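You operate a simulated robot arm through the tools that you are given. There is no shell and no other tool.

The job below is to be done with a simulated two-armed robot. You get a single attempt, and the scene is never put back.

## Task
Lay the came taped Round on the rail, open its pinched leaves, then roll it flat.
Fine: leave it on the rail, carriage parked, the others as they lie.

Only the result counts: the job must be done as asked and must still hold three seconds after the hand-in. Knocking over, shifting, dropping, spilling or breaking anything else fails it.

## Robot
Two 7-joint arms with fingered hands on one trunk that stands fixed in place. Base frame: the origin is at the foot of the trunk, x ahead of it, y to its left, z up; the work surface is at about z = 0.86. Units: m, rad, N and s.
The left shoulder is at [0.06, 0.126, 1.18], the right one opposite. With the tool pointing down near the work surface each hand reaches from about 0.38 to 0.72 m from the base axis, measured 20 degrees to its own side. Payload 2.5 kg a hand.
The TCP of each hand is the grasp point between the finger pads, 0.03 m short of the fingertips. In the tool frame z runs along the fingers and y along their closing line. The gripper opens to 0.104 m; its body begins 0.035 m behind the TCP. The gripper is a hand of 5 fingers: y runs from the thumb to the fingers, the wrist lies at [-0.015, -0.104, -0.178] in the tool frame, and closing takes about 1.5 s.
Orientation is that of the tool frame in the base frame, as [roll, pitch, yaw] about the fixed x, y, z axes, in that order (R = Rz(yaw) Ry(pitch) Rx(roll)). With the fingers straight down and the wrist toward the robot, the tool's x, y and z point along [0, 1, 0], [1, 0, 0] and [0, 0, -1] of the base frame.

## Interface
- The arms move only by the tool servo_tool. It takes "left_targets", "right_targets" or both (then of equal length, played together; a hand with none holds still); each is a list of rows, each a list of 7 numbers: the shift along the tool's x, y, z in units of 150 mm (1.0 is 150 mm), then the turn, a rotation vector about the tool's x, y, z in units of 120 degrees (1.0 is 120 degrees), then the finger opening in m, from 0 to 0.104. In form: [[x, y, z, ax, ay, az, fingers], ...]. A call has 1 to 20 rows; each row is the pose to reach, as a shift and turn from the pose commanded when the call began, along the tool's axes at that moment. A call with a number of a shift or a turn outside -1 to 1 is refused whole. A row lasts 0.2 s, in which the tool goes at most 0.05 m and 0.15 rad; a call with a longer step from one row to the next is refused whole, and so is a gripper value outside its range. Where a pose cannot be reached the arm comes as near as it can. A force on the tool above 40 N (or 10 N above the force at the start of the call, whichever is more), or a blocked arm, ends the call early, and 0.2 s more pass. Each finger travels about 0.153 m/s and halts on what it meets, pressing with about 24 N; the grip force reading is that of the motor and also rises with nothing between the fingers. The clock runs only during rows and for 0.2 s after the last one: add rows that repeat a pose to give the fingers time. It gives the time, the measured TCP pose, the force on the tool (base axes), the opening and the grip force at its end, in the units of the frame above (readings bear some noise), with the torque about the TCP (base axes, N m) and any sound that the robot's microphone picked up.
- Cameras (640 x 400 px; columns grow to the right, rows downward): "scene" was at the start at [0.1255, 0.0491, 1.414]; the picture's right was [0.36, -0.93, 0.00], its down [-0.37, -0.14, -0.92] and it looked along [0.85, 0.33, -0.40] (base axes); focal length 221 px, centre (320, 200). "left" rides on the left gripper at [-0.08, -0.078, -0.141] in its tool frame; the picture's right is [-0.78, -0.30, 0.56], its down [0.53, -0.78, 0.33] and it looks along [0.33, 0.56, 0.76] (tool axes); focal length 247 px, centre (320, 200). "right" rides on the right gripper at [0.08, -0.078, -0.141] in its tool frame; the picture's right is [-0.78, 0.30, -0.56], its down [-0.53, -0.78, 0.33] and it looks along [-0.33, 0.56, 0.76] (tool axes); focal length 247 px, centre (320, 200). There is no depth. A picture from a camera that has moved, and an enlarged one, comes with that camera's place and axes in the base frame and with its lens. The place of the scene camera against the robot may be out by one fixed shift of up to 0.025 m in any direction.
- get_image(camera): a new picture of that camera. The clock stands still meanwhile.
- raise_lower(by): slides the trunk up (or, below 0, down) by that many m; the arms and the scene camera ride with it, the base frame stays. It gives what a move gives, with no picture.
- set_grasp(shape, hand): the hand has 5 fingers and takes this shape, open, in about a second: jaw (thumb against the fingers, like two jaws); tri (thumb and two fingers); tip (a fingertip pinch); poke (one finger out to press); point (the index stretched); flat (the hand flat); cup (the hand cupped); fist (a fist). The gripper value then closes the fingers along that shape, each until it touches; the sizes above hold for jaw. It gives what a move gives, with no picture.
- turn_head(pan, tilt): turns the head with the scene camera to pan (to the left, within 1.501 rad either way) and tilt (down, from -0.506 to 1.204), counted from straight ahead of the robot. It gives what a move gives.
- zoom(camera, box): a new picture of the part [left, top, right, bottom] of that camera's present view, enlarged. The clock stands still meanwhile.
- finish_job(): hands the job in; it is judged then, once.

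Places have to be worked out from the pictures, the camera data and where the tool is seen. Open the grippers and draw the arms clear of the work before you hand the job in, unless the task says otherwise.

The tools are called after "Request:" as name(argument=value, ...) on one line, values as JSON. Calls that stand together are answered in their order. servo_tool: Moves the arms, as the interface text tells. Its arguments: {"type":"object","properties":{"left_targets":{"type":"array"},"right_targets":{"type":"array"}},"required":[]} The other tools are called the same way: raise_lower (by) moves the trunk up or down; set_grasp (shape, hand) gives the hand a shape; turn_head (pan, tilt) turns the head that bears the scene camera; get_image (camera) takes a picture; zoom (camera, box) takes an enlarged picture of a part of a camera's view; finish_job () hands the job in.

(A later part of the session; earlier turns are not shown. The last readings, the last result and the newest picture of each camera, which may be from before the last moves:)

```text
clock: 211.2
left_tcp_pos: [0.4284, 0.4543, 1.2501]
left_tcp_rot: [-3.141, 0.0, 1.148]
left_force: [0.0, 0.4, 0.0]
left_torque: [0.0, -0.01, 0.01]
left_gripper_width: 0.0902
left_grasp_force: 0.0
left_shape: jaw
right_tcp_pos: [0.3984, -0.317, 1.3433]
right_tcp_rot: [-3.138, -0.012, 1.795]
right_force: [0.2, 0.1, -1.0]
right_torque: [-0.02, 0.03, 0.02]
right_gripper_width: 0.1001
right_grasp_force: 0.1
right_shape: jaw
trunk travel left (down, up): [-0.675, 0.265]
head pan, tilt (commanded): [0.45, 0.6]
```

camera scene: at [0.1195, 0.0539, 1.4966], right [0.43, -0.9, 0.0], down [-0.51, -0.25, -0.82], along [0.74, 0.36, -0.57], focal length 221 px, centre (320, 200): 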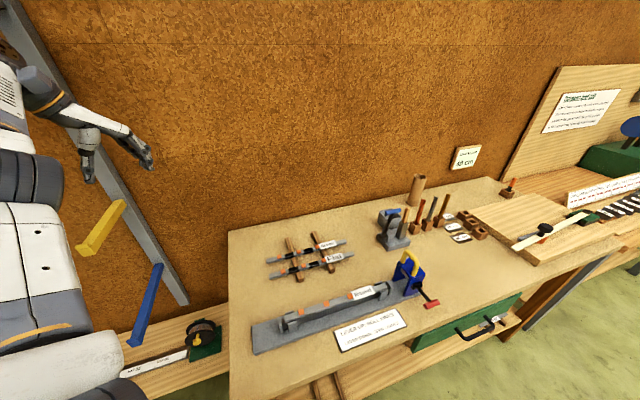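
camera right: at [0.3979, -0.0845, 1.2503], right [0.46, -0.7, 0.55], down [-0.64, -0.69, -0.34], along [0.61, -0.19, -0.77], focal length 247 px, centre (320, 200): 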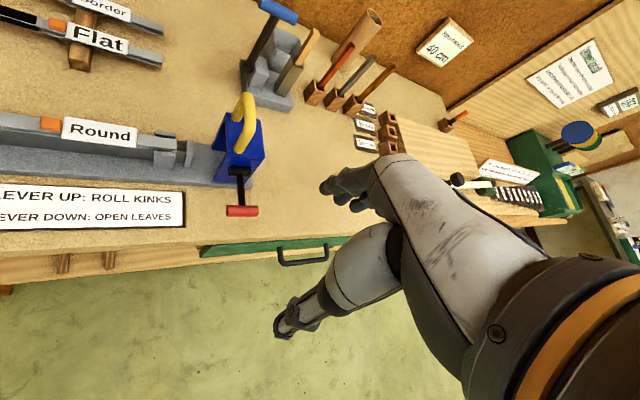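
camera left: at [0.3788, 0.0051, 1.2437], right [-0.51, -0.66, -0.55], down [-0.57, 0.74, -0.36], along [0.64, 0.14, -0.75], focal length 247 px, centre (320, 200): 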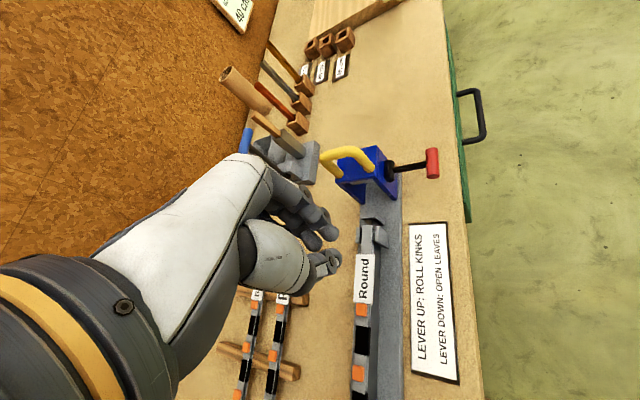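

Next stretch toward the lever, in two steps.

Request:
servo_tool(left_targets=[[-0.14, 0.15, 0.08, 0, 0, 0.017, 0.09], [-0.29, 0.31, 0.16, 0, 0, 0.035, 0.09], [-0.44, 0.48, 0.24, 0, 0, 0.052, 0.09], [-0.59, 0.64, 0.32, 0, 0, 0.07, 0.09], [-0.74, 0.8, 0.4, 0, 0, 0.087, 0.09], [-0.88, 0.96, 0.46, 0, 0, 0.104, 0.09]])

Request:
get_image(camera="left")

```text
clock: 212.6
left_tcp_pos: [0.5048, 0.2747, 1.1783]
left_tcp_rot: [-3.139, 0.0, 0.935]
left_force: [-0.5, 0.7, 0.1]
left_torque: [0.03, 0.04, -0.02]
left_gripper_width: 0.0901
left_grasp_force: 0.0
left_shape: jaw
right_tcp_pos: [0.399, -0.3165, 1.3426]
right_tcp_rot: [-3.137, -0.013, 1.795]
right_force: [0.1, -0.5, -0.3]
right_torque: [0.01, -0.02, 0.04]
right_gripper_width: 0.1001
right_grasp_force: 0.0
right_shape: jaw
trunk travel left (down, up): [-0.675, 0.265]
head pan, tilt (commanded): [0.45, 0.6]
```

```text
taken
camera left: at [0.3952, 0.2565, 1.3208], right [-0.7, -0.45, -0.56], down [-0.31, 0.89, -0.33], along [0.64, -0.06, -0.76], focal length 247 px, centre (320, 200)
```

left: 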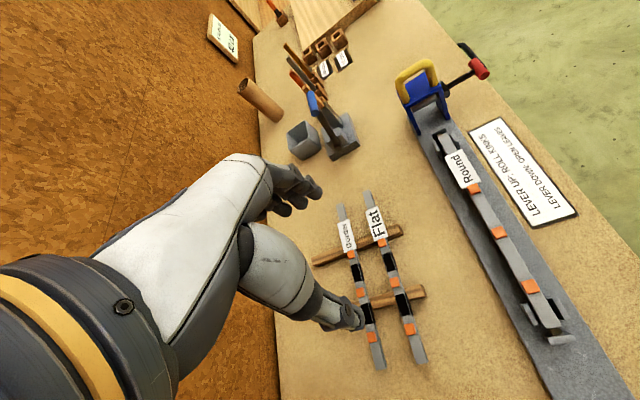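

Moving on toward the lever (two more steps, staying high until past the yellow handle).

Request:
servo_tool(left_targets=[[-0.15, 0.137, 0.03, 0, 0, 0.012, 0.09], [-0.3, 0.273, 0.07, 0, 0, 0.024, 0.09], [-0.45, 0.41, 0.1, 0, 0, 0.036, 0.09], [-0.6, 0.547, 0.13, 0, 0, 0.048, 0.09], [-0.75, 0.683, 0.17, 0, 0, 0.06, 0.09], [-0.9, 0.82, 0.2, 0, 0, 0.0716, 0.09]])

Request:
servo_tool(left_targets=[[-0.13, 0.158, 0.02, 0, 0.028, 0, 0.09], [-0.26, 0.316, 0.05, 0, 0.056, 0, 0.09], [-0.39, 0.474, 0.08, 0, 0.083, 0, 0.09], [-0.52, 0.632, 0.12, 0, 0.11, 0, 0.09], [-0.65, 0.79, 0.2, 0, 0.139, 0, 0.09], [-0.778, 0.947, 0.35, 0, 0.1667, 0, 0.09], [-0.778, 0.947, 0.5, 0, 0.1667, 0, 0.09], [-0.778, 0.947, 0.6, 0, 0.1667, 0, 0.09]])

Request:
get_image(camera="left")

Request:
zoom(camera="left", box=[240, 140, 480, 340])

```text
clock: 214.0
left_tcp_pos: [0.524, 0.0943, 1.1512]
left_tcp_rot: [-3.14, 0.0, 0.785]
left_force: [-0.6, 0.4, -0.2]
left_torque: [0.01, -0.01, -0.03]
left_gripper_width: 0.0902
left_grasp_force: 0.1
left_shape: jaw
right_tcp_pos: [0.3984, -0.3172, 1.3427]
right_tcp_rot: [-3.138, -0.013, 1.794]
right_force: [-0.5, 0.3, -0.3]
right_torque: [0.01, 0.01, 0.0]
right_gripper_width: 0.1001
right_grasp_force: 0.1
right_shape: jaw
trunk travel left (down, up): [-0.675, 0.265]
head pan, tilt (commanded): [0.45, 0.6]
```

```text
clock: 215.8
left_tcp_pos: [0.5399, -0.0877, 1.06]
left_tcp_rot: [3.141, -0.349, 0.781]
left_force: [0.6, -0.6, -0.6]
left_torque: [-0.02, -0.02, 0.0]
left_gripper_width: 0.09
left_grasp_force: 0.1
left_shape: jaw
right_tcp_pos: [0.3985, -0.3162, 1.343]
right_tcp_rot: [-3.138, -0.013, 1.796]
right_force: [-0.3, -0.5, 0.1]
right_torque: [-0.01, -0.01, -0.01]
right_gripper_width: 0.1003
right_grasp_force: 0.1
right_shape: jaw
trunk travel left (down, up): [-0.675, 0.265]
head pan, tilt (commanded): [0.45, 0.6]
```

```text
taken
camera left: at [0.3971, -0.1205, 1.1647], right [-0.59, -0.17, -0.79], down [-0.11, 0.99, -0.13], along [0.8, 0.01, -0.6], focal length 247 px, centre (320, 200)
```

left: 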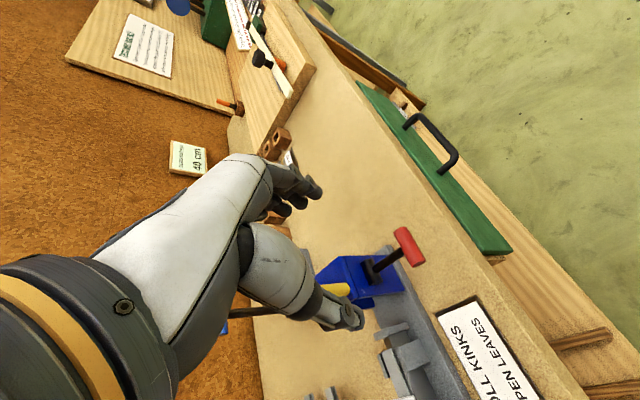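

```text
2.00 times, centred on (360, 240) of left
camera zoom: at [0.3971, -0.1205, 1.1647], right [-0.59, -0.17, -0.79], down [-0.11, 0.99, -0.13], along [0.8, 0.01, -0.6], focal length 494 px, centre (240, 120)
```

zoom: 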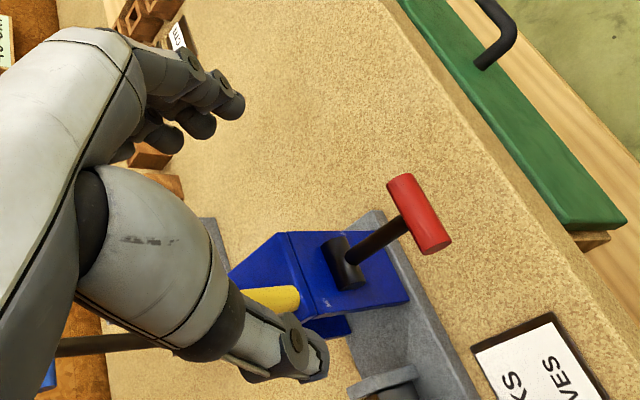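

Handle seen at n ≈ 0.322, z ≈ 0.924 (horizontal). I descend so the handle lies deep between thumb and fingers.

Request:
servo_tool(left_targets=[[-0.033, 0.002, 0.095, 0, 0, 0, 0.09], [-0.065, 0.004, 0.19, 0, 0, 0, 0.09], [-0.098, 0.006, 0.286, 0, 0, 0, 0.09], [-0.13, 0.008, 0.381, 0, 0, 0, 0.09], [-0.163, 0.01, 0.477, 0, 0, 0, 0.09], [-0.195, 0.012, 0.572, 0, 0, 0, 0.09], [-0.228, 0.014, 0.667, 0, 0, 0, 0.09], [-0.26, 0.016, 0.763, 0, 0, 0, 0.09], [-0.293, 0.018, 0.858, 0, 0, 0, 0.09]])

Request:
zoom(camera="left", box=[240, 120, 480, 320])

Request:
zoom(camera="scene", box=[360, 200, 480, 310])

```text
clock: 217.8
left_tcp_pos: [0.5446, -0.0899, 0.9243]
left_tcp_rot: [3.141, -0.347, 0.782]
left_force: [-0.1, 0.5, 0.4]
left_torque: [-0.01, 0.01, 0.03]
left_gripper_width: 0.0902
left_grasp_force: 0.2
left_shape: jaw
right_tcp_pos: [0.3985, -0.3168, 1.3431]
right_tcp_rot: [-3.138, -0.011, 1.792]
right_force: [0.1, -0.2, 0.3]
right_torque: [0.01, -0.05, -0.01]
right_gripper_width: 0.1002
right_grasp_force: 0.1
right_shape: jaw
trunk travel left (down, up): [-0.675, 0.265]
head pan, tilt (commanded): [0.45, 0.6]
```

```text
2.00 times, centred on (360, 220) of left
camera zoom: at [0.4019, -0.1201, 1.0293], right [-0.59, -0.17, -0.79], down [-0.11, 0.99, -0.13], along [0.8, 0.01, -0.6], focal length 494 px, centre (240, 160)
```

zoom: 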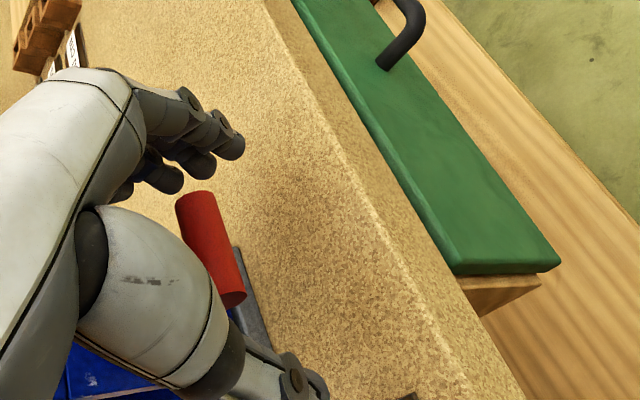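

```text
3.64 times, centred on (420, 255) of scene
camera zoom: at [0.1189, 0.0539, 1.4967], right [0.43, -0.9, 0.0], down [-0.51, -0.25, -0.83], along [0.74, 0.36, -0.56], focal length 803 px, centre (-44, 0)
```

zoom: 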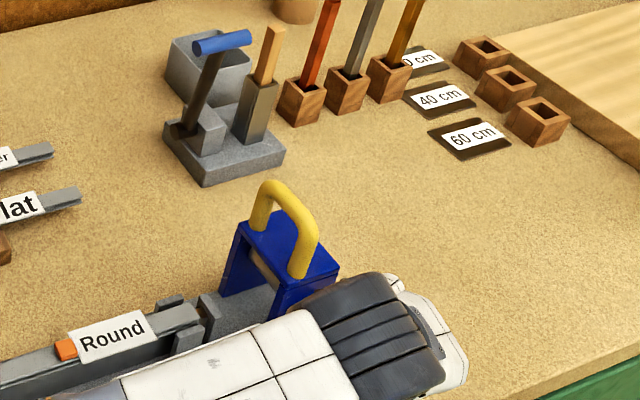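

The handle is about at the TCP between thumb and fingers. I close on its ends.

Request:
servo_tool(left_targets=[[0, 0, 0, 0, 0, 0, 0.075], [0, 0, 0, 0, 0, 0, 0.06], [0, 0, 0, 0, 0, 0, 0.05], [0, 0, 0, 0, 0, 0, 0.042], [0, 0, 0, 0, 0, 0, 0.036], [0, 0, 0, 0, 0, 0, 0.03], [0, 0, 0, 0, 0, 0, 0.03]])

Request:
zoom(camera="left", box=[240, 120, 480, 320])

```text
clock: 219.4
left_tcp_pos: [0.5436, -0.0883, 0.9256]
left_tcp_rot: [-3.141, -0.349, 0.784]
left_force: [-4.8, 2.6, 0.1]
left_torque: [0.03, -0.03, 0.01]
left_gripper_width: 0.033
left_grasp_force: 0.0
left_shape: jaw
right_tcp_pos: [0.3983, -0.3163, 1.3434]
right_tcp_rot: [-3.137, -0.012, 1.794]
right_force: [-0.3, 0.8, -0.4]
right_torque: [0.02, 0.03, 0.01]
right_gripper_width: 0.1001
right_grasp_force: 0.1
right_shape: jaw
trunk travel left (down, up): [-0.675, 0.265]
head pan, tilt (commanded): [0.45, 0.6]
```

```text
2.00 times, centred on (360, 220) of left
camera zoom: at [0.4016, -0.1195, 1.0295], right [-0.59, -0.17, -0.79], down [-0.11, 0.99, -0.13], along [0.8, 0.01, -0.6], focal length 494 px, centre (240, 160)
```

zoom: 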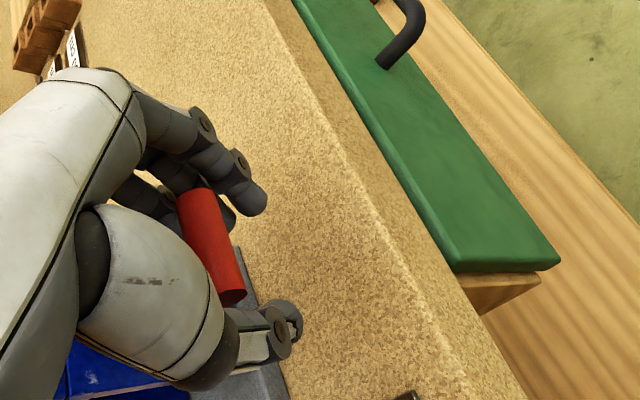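

The handle is caged: the fingertips have closed beyond it (33 mm < 39 mm). I close a bit more and lift along the arc upward toward 63°.

Request:
servo_tool(left_targets=[[0, 0, 0, 0, 0, 0, 0.02], [0, 0, 0, 0, 0, 0, 0.02], [0.002, 0, -0.085, 0, 0, 0, 0.02], [0.025, 0, -0.17, 0, 0, 0, 0.02], [0.049, 0, -0.256, 0, 0, 0, 0.02], [0.088, 0, -0.3, 0, 0, 0, 0.02], [0.128, 0, -0.343, 0, 0, 0, 0.02], [0.178, 0, -0.376, 0, 0, 0, 0.02], [0.227, 0, -0.407, 0, 0, 0, 0.02], [0.263, 0, -0.42, 0, 0, 0, 0.02], [0.3, 0, -0.433, 0, 0, 0, 0.02]])

Request:
zoom(camera="left", box=[240, 120, 480, 320])

Request:
zoom(camera="scene", box=[360, 200, 480, 310])

Request:
zoom(camera="right", box=[0, 60, 200, 220])

```text
clock: 221.8
left_tcp_pos: [0.5465, -0.079, 0.986]
left_tcp_rot: [-3.112, -0.322, 0.769]
left_force: [-1.5, -5.3, -16.1]
left_torque: [-0.13, 0.35, -0.17]
left_gripper_width: 0.0176
left_grasp_force: 24.3
left_shape: jaw
right_tcp_pos: [0.3988, -0.3168, 1.3422]
right_tcp_rot: [-3.137, -0.013, 1.795]
right_force: [0.8, 0.3, -0.2]
right_torque: [-0.04, -0.02, -0.01]
right_gripper_width: 0.1001
right_grasp_force: 0.0
right_shape: jaw
trunk travel left (down, up): [-0.675, 0.265]
head pan, tilt (commanded): [0.45, 0.6]
stopped in row 11 (left hand): the force on the tool passed its limit at 41 N (the readings are from after the stop); the commanded pose is now the measured one
```

```text
2.00 times, centred on (360, 220) of left
camera zoom: at [0.4092, -0.1104, 1.0965], right [-0.62, -0.17, -0.76], down [-0.11, 0.99, -0.12], along [0.77, 0.01, -0.63], focal length 494 px, centre (240, 160)
```

zoom: 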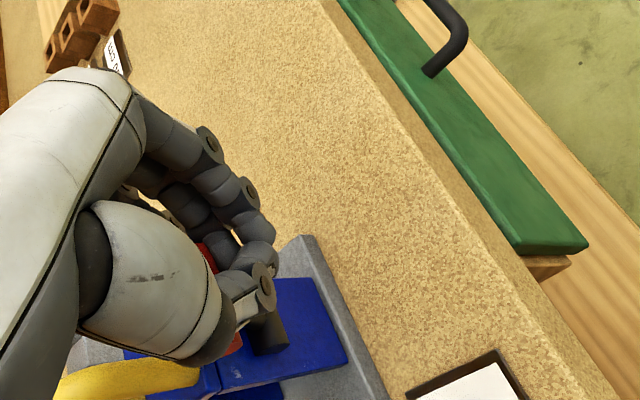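

```text
3.64 times, centred on (420, 255) of scene
camera zoom: at [0.1199, 0.0542, 1.4969], right [0.44, -0.9, 0.0], down [-0.51, -0.25, -0.82], along [0.74, 0.36, -0.57], focal length 803 px, centre (-44, 0)
```

zoom: 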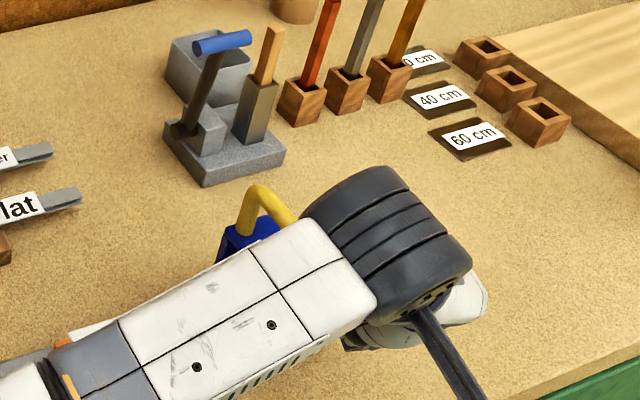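

```text
2.50 times, centred on (100, 140) of right
camera zoom: at [0.3079, -0.2582, 1.4858], right [0.47, -0.7, 0.55], down [-0.64, -0.69, -0.34], along [0.61, -0.19, -0.77], focal length 617 px, centre (870, 350)
```

zoom: 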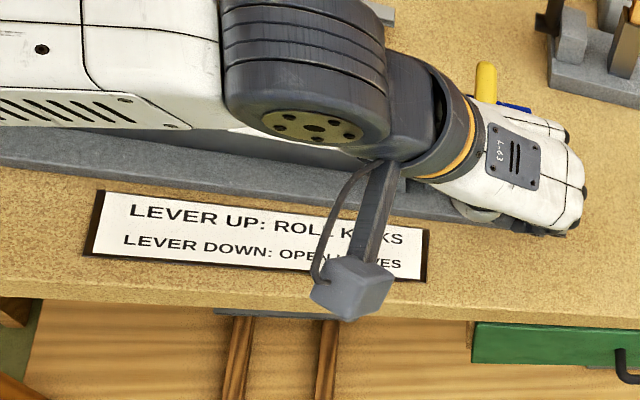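

The pull reached 41 N because at this angle the handle must move inward rather than up. I now push it inward (toward the carriage) about 2 cm.

Request:
servo_tool(left_targets=[[0.03, 0, 0.005, 0, 0, 0, 0.02], [0.06, 0, 0.01, 0, 0, 0, 0.02], [0.09, 0, 0.015, 0, 0, 0, 0.02], [0.12, 0, 0.02, 0, 0, 0, 0.02], [0.15, 0, 0.025, 0, 0, 0, 0.02]])

Request:
zoom(camera="left", box=[240, 120, 480, 320])

```text
clock: 222.6
left_tcp_pos: [0.55, -0.0781, 0.9847]
left_tcp_rot: [-3.11, -0.295, 0.754]
left_force: [-6.1, -9.6, -7.3]
left_torque: [-0.15, 0.24, -0.17]
left_gripper_width: 0.0178
left_grasp_force: 23.9
left_shape: jaw
right_tcp_pos: [0.3994, -0.3173, 1.3422]
right_tcp_rot: [-3.136, -0.012, 1.794]
right_force: [-0.2, 0.0, 0.5]
right_torque: [-0.02, 0.02, 0.01]
right_gripper_width: 0.1
right_grasp_force: 0.1
right_shape: jaw
trunk travel left (down, up): [-0.675, 0.265]
head pan, tilt (commanded): [0.45, 0.6]
stopped in row 4 (left hand): the force on the tool passed its limit at 41 N (the readings are from after the stop); the commanded pose is now the measured one
```

```text
2.00 times, centred on (360, 220) of left
camera zoom: at [0.4131, -0.1061, 1.0984], right [-0.64, -0.17, -0.75], down [-0.1, 0.99, -0.14], along [0.76, -0.01, -0.65], focal length 494 px, centre (240, 160)
```

zoom: 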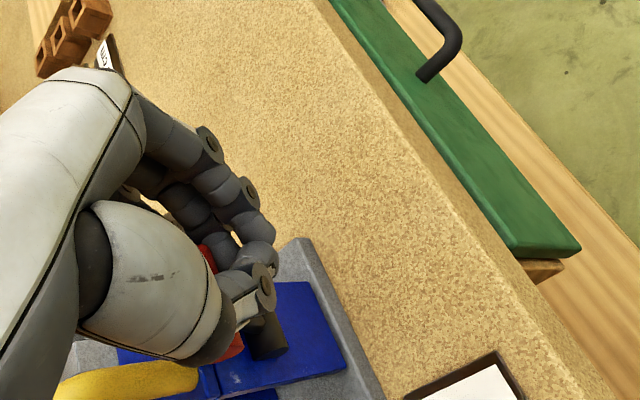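

From the picture geometry the handle is at about 62° – the lever is up against its upper stop. I open the hand and back out along the finger direction.

Request:
servo_tool(left_targets=[[0, 0, 0, 0, 0, 0, 0.05], [0, 0, 0, 0, 0, 0, 0.08], [0, 0, 0, 0, 0, 0, 0.1], [0, 0, -0.08, 0, 0, 0, 0.1], [0, 0, -0.2, 0, 0, 0, 0.1], [0, 0, -0.35, 0, 0, 0, 0.1], [0.03, 0, -0.5, 0, 0, 0, 0.1]])

Request:
zoom(camera="left", box=[240, 120, 480, 320])

Request:
zoom(camera="scene", box=[360, 200, 480, 310])

```text
clock: 224.2
left_tcp_pos: [0.539, -0.0894, 1.0603]
left_tcp_rot: [-3.113, -0.304, 0.758]
left_force: [0.0, -0.1, -0.1]
left_torque: [0.0, -0.01, 0.0]
left_gripper_width: 0.1001
left_grasp_force: 0.1
left_shape: jaw
right_tcp_pos: [0.3978, -0.3171, 1.3425]
right_tcp_rot: [-3.139, -0.013, 1.796]
right_force: [-0.6, 0.3, -0.3]
right_torque: [-0.02, -0.01, -0.01]
right_gripper_width: 0.1001
right_grasp_force: 0.0
right_shape: jaw
trunk travel left (down, up): [-0.675, 0.265]
head pan, tilt (commanded): [0.45, 0.6]
```

```text
2.00 times, centred on (360, 220) of left
camera zoom: at [0.4019, -0.1189, 1.172], right [-0.63, -0.17, -0.76], down [-0.1, 0.99, -0.14], along [0.77, -0.01, -0.64], focal length 494 px, centre (240, 160)
```

zoom: 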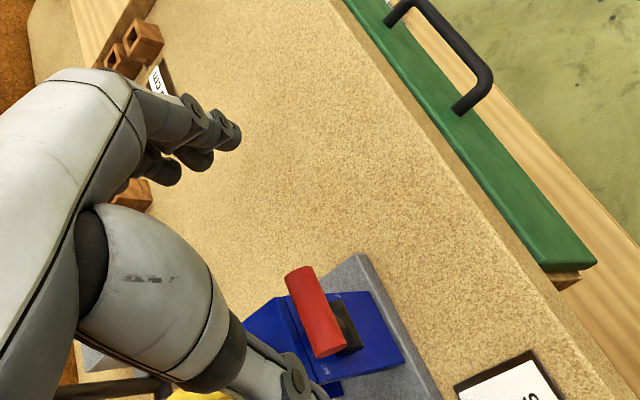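

```text
3.64 times, centred on (420, 255) of scene
camera zoom: at [0.1188, 0.054, 1.4967], right [0.43, -0.9, 0.0], down [-0.51, -0.25, -0.83], along [0.74, 0.36, -0.56], focal length 803 px, centre (-44, 0)
```

zoom: 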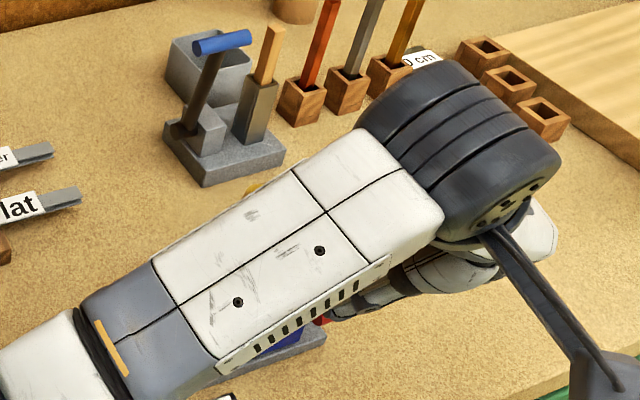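

The lever is up again, as at the start. I withdraw the left arm up and to the left.

Request:
servo_tool(left_targets=[[0.02, 0, -0.15, 0, -0.03, 0, 0.1], [0.04, -0.05, -0.35, 0, -0.06, 0, 0.1], [0.1, -0.15, -0.55, 0, -0.09, 0, 0.1], [0.2, -0.35, -0.7, 0, -0.11, 0, 0.1], [0.35, -0.58, -0.8, 0, -0.13, 0, 0.1], [0.5, -0.8, -0.85, 0, -0.14, 0, 0.1], [0.65, -1.0, -0.9, 0, -0.145, 0, 0.1]])

Request:
get_image(camera="left")

Request:
zoom(camera="scene", box=[330, 190, 480, 310])

```text
clock: 225.8
left_tcp_pos: [0.4793, 0.0516, 1.2227]
left_tcp_rot: [-3.113, 0.0, 0.767]
left_force: [0.4, -0.5, -0.4]
left_torque: [-0.01, -0.02, 0.0]
left_gripper_width: 0.1
left_grasp_force: 0.0
left_shape: jaw
right_tcp_pos: [0.3985, -0.3162, 1.343]
right_tcp_rot: [-3.138, -0.013, 1.794]
right_force: [-0.2, 0.1, 0.0]
right_torque: [0.0, -0.01, 0.02]
right_gripper_width: 0.1
right_grasp_force: 0.0
right_shape: jaw
trunk travel left (down, up): [-0.675, 0.265]
head pan, tilt (commanded): [0.45, 0.6]
```

```text
taken
camera left: at [0.3713, 0.0489, 1.3657], right [-0.77, -0.31, -0.55], down [-0.16, 0.94, -0.31], along [0.61, -0.15, -0.78], focal length 247 px, centre (320, 200)
```

left: 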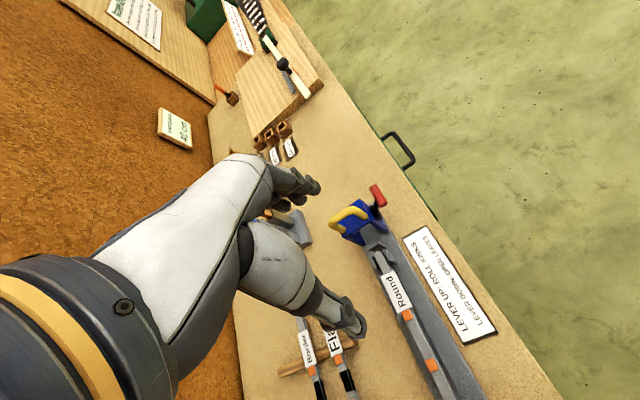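

```text
3.33 times, centred on (405, 250) of scene
camera zoom: at [0.1187, 0.0546, 1.4967], right [0.44, -0.9, 0.0], down [-0.51, -0.25, -0.83], along [0.74, 0.36, -0.56], focal length 736 px, centre (37, 33)
```

zoom: 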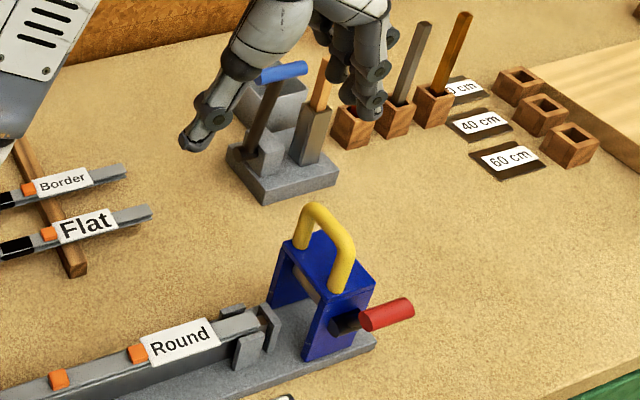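

Lever up confirmed, carriage at its end, came in place. I send the left arm back to the far left (several steps).

Request:
servo_tool(left_targets=[[0.07, -0.12, -0.02, 0, 0, -0.05, 0.1], [0.14, -0.24, -0.05, 0, 0, -0.1, 0.1], [0.2, -0.36, -0.08, 0, 0, -0.15, 0.1], [0.27, -0.48, -0.1, 0, 0, -0.2, 0.1], [0.34, -0.6, -0.13, 0, 0, -0.25, 0.1], [0.41, -0.72, -0.15, 0, 0, -0.3, 0.1], [0.48, -0.84, -0.18, 0, 0, -0.35, 0.1], [0.548, -0.953, -0.2, 0, 0, -0.4, 0.1]])

Request:
servo_tool(left_targets=[[0.16, -0.08, 0, 0, 0, -0.04, 0.1], [0.33, -0.17, 0, 0, 0, -0.08, 0.1], [0.5, -0.25, 0, 0, 0, -0.12, 0.1], [0.67, -0.34, 0, 0, 0, -0.16, 0.1], [0.83, -0.42, 0, 0, 0, -0.2, 0.1], [1.0, -0.5, 0, 0, 0, -0.24, 0.1]])

Request:
servo_tool(left_targets=[[0.12, -0.1, 0, 0, 0, -0.04, 0.1], [0.24, -0.2, 0, 0, 0, -0.08, 0.1], [0.36, -0.3, 0, 0, 0, -0.12, 0.1], [0.5, -0.4, 0, 0, 0, -0.15, 0.1], [0.64, -0.5, 0, 0, 0, -0.18, 0.1]])

Request:
get_image(camera="scene")

```text
clock: 227.6
left_tcp_pos: [0.4354, 0.2095, 1.2571]
left_tcp_rot: [-3.124, -0.021, 1.606]
left_force: [0.1, 0.3, -1.1]
left_torque: [0.01, 0.03, 0.0]
left_gripper_width: 0.0999
left_grasp_force: 0.1
left_shape: jaw
right_tcp_pos: [0.399, -0.3165, 1.3421]
right_tcp_rot: [-3.137, -0.013, 1.794]
right_force: [0.0, -0.2, 0.1]
right_torque: [0.01, -0.01, -0.01]
right_gripper_width: 0.1003
right_grasp_force: 0.1
right_shape: jaw
trunk travel left (down, up): [-0.675, 0.265]
head pan, tilt (commanded): [0.45, 0.6]
```

```text
clock: 229.0
left_tcp_pos: [0.3568, 0.3566, 1.2615]
left_tcp_rot: [-3.136, -0.026, 2.108]
left_force: [0.9, 0.3, 0.0]
left_torque: [-0.01, 0.0, 0.0]
left_gripper_width: 0.0998
left_grasp_force: 0.0
left_shape: jaw
right_tcp_pos: [0.3974, -0.3162, 1.343]
right_tcp_rot: [-3.139, -0.012, 1.794]
right_force: [0.5, -1.1, 0.3]
right_torque: [0.01, -0.01, 0.01]
right_gripper_width: 0.1001
right_grasp_force: 0.1
right_shape: jaw
trunk travel left (down, up): [-0.675, 0.265]
head pan, tilt (commanded): [0.45, 0.6]
```

```text
clock: 230.4
left_tcp_pos: [0.2656, 0.3791, 1.2471]
left_tcp_rot: [-3.085, -0.01, 2.375]
left_force: [0.4, 0.6, -1.0]
left_torque: [-0.03, -0.02, 0.02]
left_gripper_width: 0.0999
left_grasp_force: 0.0
left_shape: jaw
right_tcp_pos: [0.399, -0.3168, 1.3431]
right_tcp_rot: [-3.136, -0.012, 1.795]
right_force: [0.1, -0.4, 0.7]
right_torque: [-0.03, 0.02, -0.02]
right_gripper_width: 0.1001
right_grasp_force: 0.0
right_shape: jaw
trunk travel left (down, up): [-0.675, 0.265]
head pan, tilt (commanded): [0.45, 0.6]
stopped in row 5 (left hand): the arm was blocked; the commanded pose is now the measured one
```

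```text
taken
camera scene: at [0.1186, 0.0541, 1.4967], right [0.44, -0.9, 0.0], down [-0.51, -0.25, -0.83], along [0.74, 0.36, -0.56], focal length 221 px, centre (320, 200)
```

scene: 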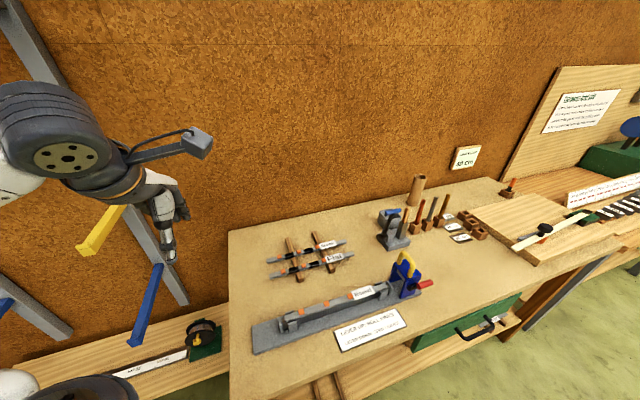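

The left arm needs to go more to the left side; I move it there.

Request:
servo_tool(left_targets=[[0.12, 0.14, -0.05, 0, 0, 0, 0.1], [0.26, 0.28, -0.1, 0, 0, 0, 0.1], [0.4, 0.42, -0.15, 0, 0, 0, 0.1], [0.54, 0.56, -0.2, 0, 0, 0, 0.1], [0.68, 0.7, -0.25, 0, 0, 0, 0.1], [0.8, 0.83, -0.3, 0, 0, 0, 0.1], [0.925, 0.96, -0.33, 0, 0, 0, 0.1]])

Request:
raise_lower(by=-0.15)

Request:
get_image(camera="scene")

```text
clock: 232.0
left_tcp_pos: [0.2736, 0.5791, 1.2884]
left_tcp_rot: [-3.083, -0.002, 2.364]
left_force: [-0.5, -0.3, 0.1]
left_torque: [-0.02, -0.01, 0.01]
left_gripper_width: 0.1002
left_grasp_force: 0.0
left_shape: jaw
right_tcp_pos: [0.3987, -0.3163, 1.3438]
right_tcp_rot: [-3.138, -0.012, 1.794]
right_force: [0.2, 0.2, 0.0]
right_torque: [0.01, 0.03, 0.02]
right_gripper_width: 0.1002
right_grasp_force: 0.1
right_shape: jaw
trunk travel left (down, up): [-0.675, 0.265]
head pan, tilt (commanded): [0.45, 0.6]
```

```text
clock: 233.7
left_tcp_pos: [0.273, 0.5792, 1.1372]
left_tcp_rot: [-3.08, -0.007, 2.366]
left_force: [0.7, -0.7, 0.3]
left_torque: [-0.01, 0.0, 0.01]
left_gripper_width: 0.1004
left_grasp_force: 0.1
left_shape: jaw
right_tcp_pos: [0.3982, -0.317, 1.1928]
right_tcp_rot: [-3.138, -0.013, 1.794]
right_force: [0.1, 0.7, -0.3]
right_torque: [0.0, 0.0, 0.02]
right_gripper_width: 0.1
right_grasp_force: 0.0
right_shape: jaw
trunk travel left (down, up): [-0.525, 0.415]
head pan, tilt (commanded): [0.45, 0.6]
```

```text
taken
camera scene: at [0.1189, 0.054, 1.3467], right [0.43, -0.9, 0.0], down [-0.51, -0.25, -0.83], along [0.74, 0.36, -0.56], focal length 221 px, centre (320, 200)
```

scene: 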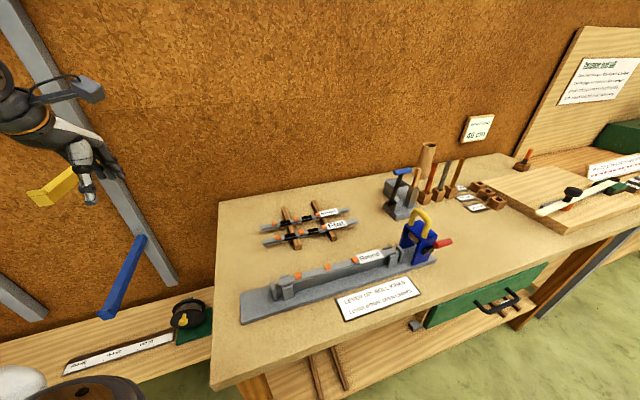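

Now the right hand goes back to the right side of the handle (two moves).

Request:
servo_tool(right_targets=[[0.1, 0.16, 0.03, 0, 0, 0, 0.08], [0.2, 0.33, 0.06, 0, 0, 0, 0.05], [0.31, 0.5, 0.1, 0, 0, 0, 0.03], [0.42, 0.67, 0.15, 0, 0, 0, 0.01], [0.53, 0.84, 0.2, 0, 0, 0, 0.004], [0.64, 1.0, 0.25, 0, 0, 0, 0.004]])

Request:
servo_tool(right_targets=[[0.11, 0.17, 0.06, 0, 0, 0.004, 0.004], [0.22, 0.34, 0.13, 0, 0, 0.008, 0.004], [0.34, 0.51, 0.2, 0, 0, 0.012, 0.004], [0.45, 0.68, 0.28, 0, 0, 0.016, 0.004], [0.57, 0.85, 0.36, 0, 0, 0.02, 0.004], [0.68, 1.0, 0.45, 0, 0, 0.024, 0.004], [0.68, 1.0, 0.45, 0, 0, 0.024, 0.004]])

Request:
get_image(camera="right")

Request:
zoom(camera="scene", box=[350, 140, 500, 290])

```text
clock: 235.1
left_tcp_pos: [0.2727, 0.5789, 1.1363]
left_tcp_rot: [-3.079, -0.004, 2.364]
left_force: [-0.5, 0.0, -0.4]
left_torque: [-0.02, -0.01, -0.02]
left_gripper_width: 0.1001
left_grasp_force: 0.1
left_shape: jaw
right_tcp_pos: [0.523, -0.1875, 1.1568]
right_tcp_rot: [-3.139, -0.011, 1.795]
right_force: [0.1, 0.9, 0.7]
right_torque: [-0.01, -0.01, 0.03]
right_gripper_width: 0.0041
right_grasp_force: 0.1
right_shape: jaw
trunk travel left (down, up): [-0.525, 0.415]
head pan, tilt (commanded): [0.45, 0.6]
```

```text
clock: 236.7
left_tcp_pos: [0.2725, 0.5787, 1.138]
left_tcp_rot: [-3.08, -0.002, 2.367]
left_force: [-0.2, 0.0, 0.4]
left_torque: [-0.01, -0.03, 0.01]
left_gripper_width: 0.1004
left_grasp_force: 0.1
left_shape: jaw
right_tcp_pos: [0.6479, -0.0566, 1.0871]
right_tcp_rot: [-3.139, -0.012, 1.744]
right_force: [-0.5, -0.1, 1.0]
right_torque: [-0.04, 0.03, -0.01]
right_gripper_width: 0.004
right_grasp_force: 0.0
right_shape: jaw
trunk travel left (down, up): [-0.525, 0.415]
head pan, tilt (commanded): [0.45, 0.6]
```

```text
taken
camera right: at [0.5595, 0.0057, 1.2296], right [0.43, -0.72, 0.55], down [-0.67, -0.66, -0.34], along [0.6, -0.23, -0.77], focal length 247 px, centre (320, 200)
```

right: 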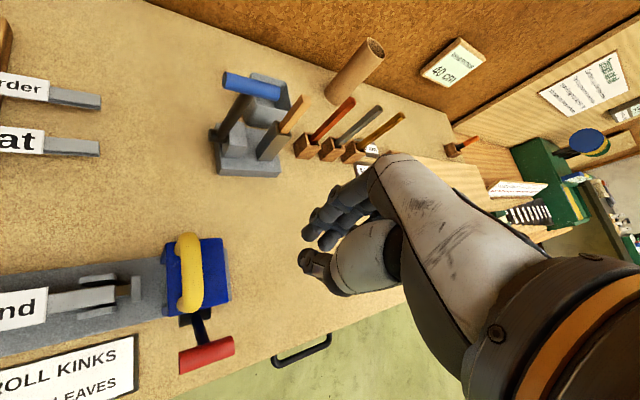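

```text
2.67 times, centred on (425, 215) of scene
camera zoom: at [0.1189, 0.0539, 1.3467], right [0.43, -0.9, 0.0], down [-0.51, -0.25, -0.83], along [0.74, 0.36, -0.56], focal length 589 px, centre (40, 160)
```

zoom: 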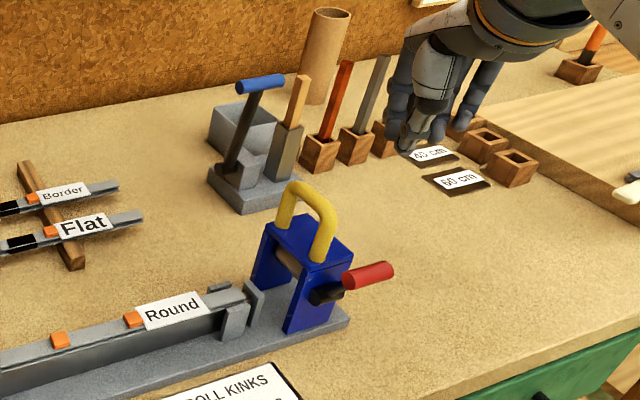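

The carriage sits ~1.3 cm left of its original spot (dragged during the lever work); I'll press it fully to the stop at the end. Now, lever up, I lower beside the handle and push left as before.

Request:
servo_tool(right_targets=[[0, 0, 0.13, 0, 0, 0, 0.004], [0, 0, 0.27, 0, 0, 0, 0.004], [0, 0, 0.41, 0, 0, 0, 0.004], [0, 0.01, 0.54, 0, 0, 0, 0.004], [0.055, -0.028, 0.54, 0, 0, 0, 0.004], [0.11, -0.067, 0.54, 0, 0, 0, 0.004], [0.164, -0.105, 0.54, 0, 0, 0, 0.004], [0.218, -0.143, 0.54, 0, 0, 0, 0.004], [0.273, -0.182, 0.54, 0, 0, 0, 0.004], [0.327, -0.22, 0.54, 0, 0, 0, 0.004]])

Request:
zoom(camera="scene", box=[330, 140, 480, 290])

```text
clock: 238.9
left_tcp_pos: [0.2735, 0.5782, 1.1373]
left_tcp_rot: [-3.082, -0.003, 2.366]
left_force: [0.0, 0.0, -0.5]
left_torque: [0.01, 0.01, -0.01]
left_gripper_width: 0.0999
left_grasp_force: 0.1
left_shape: jaw
right_tcp_pos: [0.607, -0.0125, 1.0098]
right_tcp_rot: [-3.136, -0.013, 1.741]
right_force: [1.7, -2.4, 0.0]
right_torque: [0.04, 0.01, 0.07]
right_gripper_width: 0.004
right_grasp_force: 0.1
right_shape: jaw
trunk travel left (down, up): [-0.525, 0.415]
head pan, tilt (commanded): [0.45, 0.6]
```

```text
2.67 times, centred on (405, 215) of scene
camera zoom: at [0.119, 0.0539, 1.3466], right [0.44, -0.9, 0.0], down [-0.51, -0.25, -0.83], along [0.74, 0.36, -0.57], focal length 589 px, centre (93, 160)
```

zoom: 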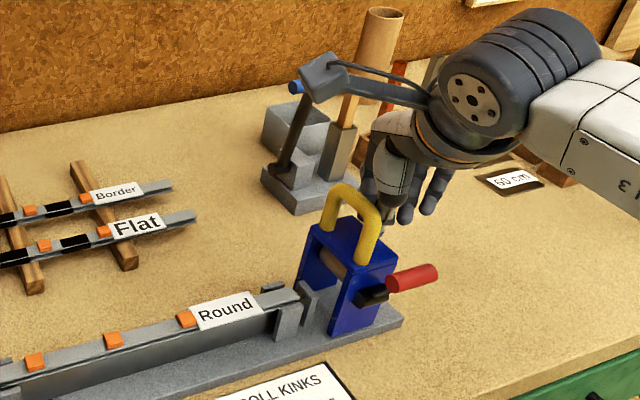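

Moving with ~3 N. I push on 15 cm with the same turning.

Request:
servo_tool(right_targets=[[0.082, -0.0575, 0.002, 0, 0, -0.014, 0.004], [0.164, -0.115, 0.004, 0, 0, -0.028, 0.004], [0.245, -0.1725, 0.006, 0, 0, -0.043, 0.004], [0.327, -0.23, 0.008, 0, 0, -0.057, 0.004], [0.409, -0.2875, 0.01, 0, 0, -0.071, 0.004], [0.491, -0.345, 0.012, 0, 0, -0.086, 0.004], [0.573, -0.4025, 0.014, 0, 0, -0.1, 0.004], [0.654, -0.46, 0.016, 0, 0, -0.114, 0.004], [0.736, -0.5175, 0.018, 0, 0, -0.129, 0.004], [0.818, -0.575, 0.02, 0, 0, -0.143, 0.004]])

Request:
zoom(camera="scene", box=[230, 170, 470, 310])

```text
clock: 241.1
left_tcp_pos: [0.2731, 0.5782, 1.1356]
left_tcp_rot: [-3.081, -0.003, 2.365]
left_force: [0.4, 0.0, 0.0]
left_torque: [-0.01, 0.01, -0.01]
left_gripper_width: 0.1003
left_grasp_force: 0.0
left_shape: jaw
right_tcp_pos: [0.499, 0.0925, 1.0083]
right_tcp_rot: [-3.139, -0.011, 2.045]
right_force: [3.3, -1.0, 1.4]
right_torque: [-0.02, 0.02, 0.01]
right_gripper_width: 0.004
right_grasp_force: 0.1
right_shape: jaw
trunk travel left (down, up): [-0.525, 0.415]
head pan, tilt (commanded): [0.45, 0.6]
```

```text
2.67 times, centred on (350, 240) of scene
camera zoom: at [0.1191, 0.054, 1.3466], right [0.44, -0.9, 0.0], down [-0.51, -0.25, -0.82], along [0.74, 0.36, -0.57], focal length 589 px, centre (240, 93)
```

zoom: 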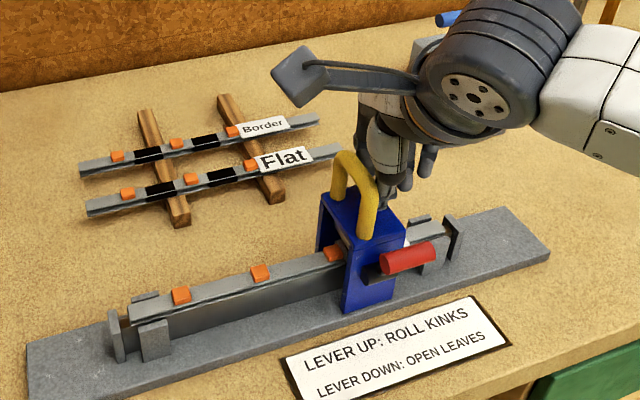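

Continuing 15 cm further left.

Request:
servo_tool(right_targets=[[0.095, -0.03, 0, 0, 0, -0.015, 0.004], [0.19, -0.06, 0, 0, 0, -0.03, 0.004], [0.286, -0.09, 0, 0, 0, -0.044, 0.004], [0.381, -0.12, 0, 0, 0, -0.059, 0.004], [0.476, -0.15, 0, 0, 0, -0.074, 0.004], [0.571, -0.18, 0, 0, 0, -0.089, 0.004], [0.666, -0.21, 0, 0, 0, -0.104, 0.004], [0.762, -0.24, 0, 0, 0, -0.118, 0.004], [0.857, -0.27, 0, 0, 0, -0.133, 0.004], [0.952, -0.3, 0, 0, 0, -0.148, 0.004]])

Request:
zoom(camera="scene", box=[230, 170, 470, 310])

```text
clock: 243.3
left_tcp_pos: [0.2734, 0.579, 1.1376]
left_tcp_rot: [-3.079, -0.004, 2.366]
left_force: [-0.1, 0.2, 0.5]
left_torque: [0.0, -0.02, 0.02]
left_gripper_width: 0.1002
left_grasp_force: 0.0
left_shape: jaw
right_tcp_pos: [0.3936, 0.2007, 1.0105]
right_tcp_rot: [3.141, -0.013, 2.354]
right_force: [2.7, -1.5, -1.4]
right_torque: [-0.02, 0.0, -0.06]
right_gripper_width: 0.0039
right_grasp_force: 0.2
right_shape: jaw
trunk travel left (down, up): [-0.525, 0.415]
head pan, tilt (commanded): [0.45, 0.6]
```

```text
2.67 times, centred on (350, 240) of scene
camera zoom: at [0.1191, 0.054, 1.3466], right [0.44, -0.9, 0.0], down [-0.51, -0.25, -0.82], along [0.74, 0.36, -0.57], focal length 589 px, centre (240, 93)
```

zoom: 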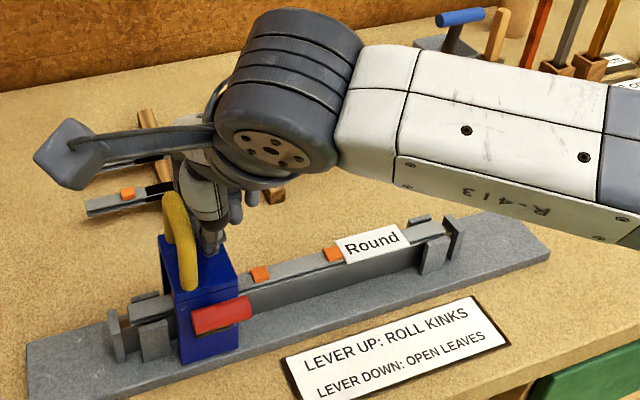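

Half-way effect expected, as with the leaves. I push the last 6 cm to the left end.

Request:
servo_tool(right_targets=[[0.08, 0, 0.003, 0, 0, 0, 0.004], [0.16, 0, 0.006, 0, 0, 0, 0.004], [0.24, 0, 0.01, 0, 0, 0, 0.004], [0.32, 0, 0.013, 0, 0, 0, 0.004], [0.4, 0, 0.016, 0, 0, 0, 0.004]])

Request:
zoom(camera="scene", box=[230, 190, 430, 310])

```text
clock: 244.5
left_tcp_pos: [0.2731, 0.5785, 1.1381]
left_tcp_rot: [-3.079, -0.003, 2.366]
left_force: [-0.6, 0.4, 0.1]
left_torque: [-0.04, 0.0, -0.01]
left_gripper_width: 0.1002
left_grasp_force: 0.0
left_shape: jaw
right_tcp_pos: [0.3508, 0.2428, 1.0078]
right_tcp_rot: [3.137, -0.012, 2.355]
right_force: [1.7, -0.7, 1.5]
right_torque: [0.05, 0.0, -0.07]
right_gripper_width: 0.0044
right_grasp_force: 0.1
right_shape: jaw
trunk travel left (down, up): [-0.525, 0.415]
head pan, tilt (commanded): [0.45, 0.6]
```

```text
3.20 times, centred on (330, 250) of scene
camera zoom: at [0.119, 0.054, 1.3467], right [0.44, -0.9, 0.0], down [-0.51, -0.25, -0.83], along [0.74, 0.36, -0.56], focal length 707 px, centre (288, 40)
```

zoom: 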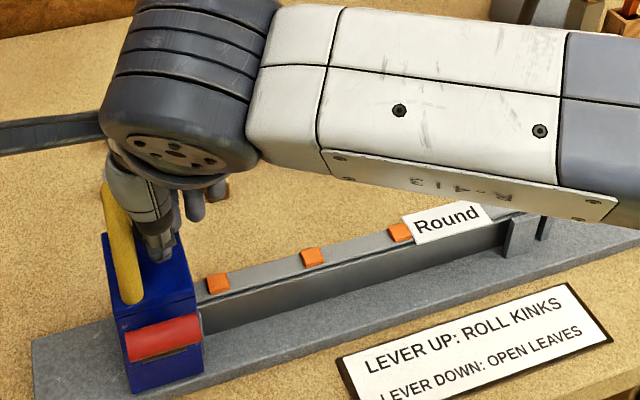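

The kinks look flattened after this pass; the return pass should finish them. I raise the right hand over the handle.

Request:
servo_tool(right_targets=[[-0.04, 0, 0, 0, 0, 0, 0.004], [-0.04, 0, -0.14, 0, 0, 0, 0.004], [-0.04, 0, -0.28, 0, 0, 0, 0.004], [-0.04, 0, -0.42, 0, 0, 0, 0.004], [-0.04, 0, -0.54, 0, 0, -0.03, 0.004], [0.08, 0, -0.55, 0, 0, -0.07, 0.004], [0.2, 0, -0.55, 0, 0, -0.11, 0.004], [0.32, 0, -0.55, 0, 0, -0.15, 0.004], [0.44, 0, -0.55, 0, 0, -0.16, 0.004], [0.54, 0, -0.55, 0, 0, -0.165, 0.004], [0.62, 0, -0.55, 0, 0, -0.165, 0.004]])

Request:
zoom(camera="scene", box=[200, 150, 400, 310])

Request:
get_image(camera="right")

```text
clock: 246.9
left_tcp_pos: [0.2734, 0.5793, 1.1363]
left_tcp_rot: [-3.08, -0.003, 2.365]
left_force: [0.6, 0.6, 0.6]
left_torque: [-0.02, 0.03, 0.01]
left_gripper_width: 0.1003
left_grasp_force: 0.0
left_shape: jaw
right_tcp_pos: [0.3023, 0.2989, 1.0936]
right_tcp_rot: [3.137, -0.025, 2.687]
right_force: [-0.2, 0.4, -0.5]
right_torque: [-0.03, 0.02, -0.03]
right_gripper_width: 0.004
right_grasp_force: 0.0
right_shape: jaw
right hand out of reach, approached as far as the arm can: row 11
trunk travel left (down, up): [-0.525, 0.415]
head pan, tilt (commanded): [0.45, 0.6]
```

```text
2.50 times, centred on (300, 230) of scene
camera zoom: at [0.1192, 0.0537, 1.3466], right [0.43, -0.9, 0.0], down [-0.51, -0.25, -0.82], along [0.74, 0.36, -0.57], focal length 552 px, centre (370, 125)
```

zoom: 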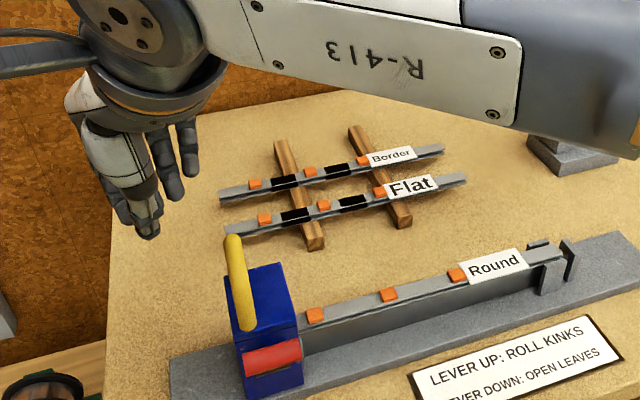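

```text
taken
camera right: at [0.1997, 0.2622, 1.2374], right [0.84, -0.08, 0.54], down [0.13, -0.93, -0.35], along [0.53, 0.36, -0.77], focal length 247 px, centre (320, 200)
```

right: 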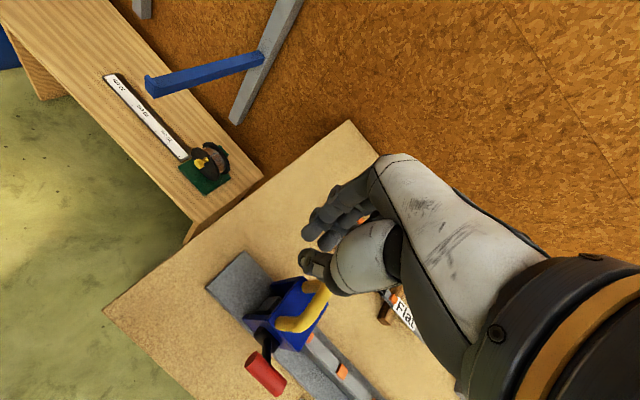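

At e·p ≈ 0.002, left of the handle. I lower by the trunk 8.5 cm and then push right.

Request:
raise_lower(by=-0.085)

Request:
servo_tool(right_targets=[[-0.095, -0.0325, 0, 0, 0, 0.017, 0.004], [-0.189, -0.065, 0, 0, 0, 0.033, 0.004], [-0.284, -0.0975, 0, 0, 0, 0.05, 0.004], [-0.378, -0.13, 0, 0, 0, 0.067, 0.004], [-0.473, -0.1625, 0, 0, 0, 0.083, 0.004], [-0.568, -0.195, 0, 0, 0, 0.1, 0.004], [-0.662, -0.2275, 0, 0, 0, 0.117, 0.004], [-0.757, -0.26, 0, 0, 0, 0.133, 0.004], [-0.851, -0.2925, 0, 0, 0, 0.15, 0.004], [-0.946, -0.325, 0, 0, 0, 0.167, 0.004]])

Request:
zoom(camera="scene", box=[220, 120, 440, 280])

```text
clock: 248.2
left_tcp_pos: [0.2728, 0.5783, 1.0525]
left_tcp_rot: [-3.081, -0.004, 2.366]
left_force: [-0.4, -0.5, 0.5]
left_torque: [0.01, 0.01, 0.01]
left_gripper_width: 0.1002
left_grasp_force: 0.0
left_shape: jaw
right_tcp_pos: [0.3008, 0.2997, 1.014]
right_tcp_rot: [3.131, -0.021, 2.69]
right_force: [0.8, 0.5, -0.6]
right_torque: [0.01, 0.02, -0.02]
right_gripper_width: 0.0037
right_grasp_force: 0.1
right_shape: jaw
trunk travel left (down, up): [-0.44, 0.5]
head pan, tilt (commanded): [0.45, 0.6]
```

```text
clock: 250.3
left_tcp_pos: [0.2733, 0.5788, 1.0529]
left_tcp_rot: [-3.079, -0.003, 2.365]
left_force: [-0.7, -0.7, 0.0]
left_torque: [0.03, 0.05, -0.03]
left_gripper_width: 0.1002
left_grasp_force: 0.1
left_shape: jaw
right_tcp_pos: [0.4013, 0.2002, 1.0083]
right_tcp_rot: [-3.141, -0.01, 2.354]
right_force: [0.9, 4.9, 2.5]
right_torque: [-0.07, -0.04, 0.25]
right_gripper_width: 0.004
right_grasp_force: 0.1
right_shape: jaw
trunk travel left (down, up): [-0.44, 0.5]
head pan, tilt (commanded): [0.45, 0.6]
```

```text
2.50 times, centred on (330, 200) of scene
camera zoom: at [0.1189, 0.0544, 1.2617], right [0.43, -0.9, 0.0], down [-0.51, -0.25, -0.82], along [0.74, 0.36, -0.57], focal length 552 px, centre (295, 200)
```

zoom: 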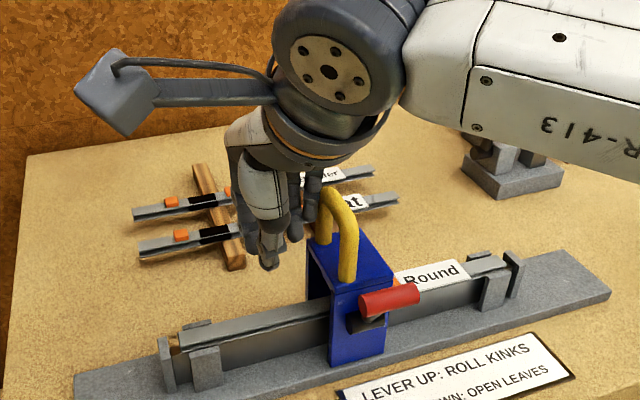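

The left kink is gone. I continue pushing right 14 cm.

Request:
servo_tool(right_targets=[[-0.093, -0.006, -0.002, 0, 0, 0.017, 0.004], [-0.187, -0.012, -0.004, 0, 0, 0.033, 0.004], [-0.28, -0.018, -0.006, 0, 0, 0.05, 0.004], [-0.373, -0.022, -0.008, 0, 0, 0.067, 0.004], [-0.467, -0.025, -0.01, 0, 0, 0.083, 0.004], [-0.56, -0.027, -0.01, 0, 0, 0.1, 0.004], [-0.653, -0.029, -0.01, 0, 0, 0.117, 0.004], [-0.747, -0.03, -0.01, 0, 0, 0.133, 0.004], [-0.84, -0.03, -0.01, 0, 0, 0.15, 0.004], [-0.933, -0.03, -0.01, 0, 0, 0.167, 0.004]])

Request:
zoom(camera="scene", box=[220, 120, 460, 280])

```text
clock: 252.6
left_tcp_pos: [0.273, 0.5793, 1.0531]
left_tcp_rot: [-3.08, -0.004, 2.367]
left_force: [-0.4, 0.3, 0.8]
left_torque: [0.0, -0.01, 0.0]
left_gripper_width: 0.1002
left_grasp_force: 0.1
left_shape: jaw
right_tcp_pos: [0.497, 0.0976, 1.0085]
right_tcp_rot: [-3.138, -0.01, 2.005]
right_force: [-0.6, 2.7, 0.3]
right_torque: [-0.01, 0.01, 0.05]
right_gripper_width: 0.004
right_grasp_force: 0.0
right_shape: jaw
trunk travel left (down, up): [-0.44, 0.5]
head pan, tilt (commanded): [0.45, 0.6]
```

```text
2.50 times, centred on (340, 200) of scene
camera zoom: at [0.1187, 0.0543, 1.2617], right [0.43, -0.9, 0.0], down [-0.51, -0.25, -0.83], along [0.74, 0.36, -0.56], focal length 552 px, centre (270, 200)
```

zoom: 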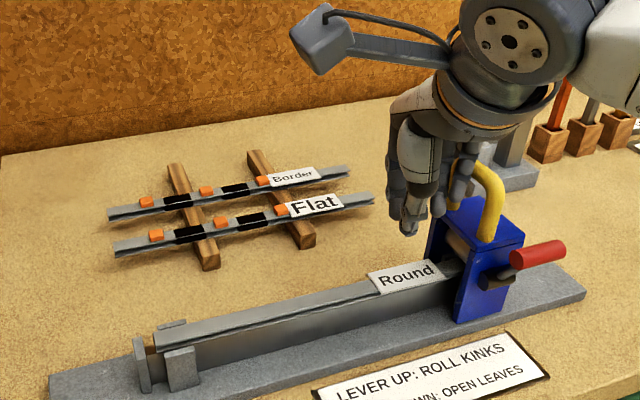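

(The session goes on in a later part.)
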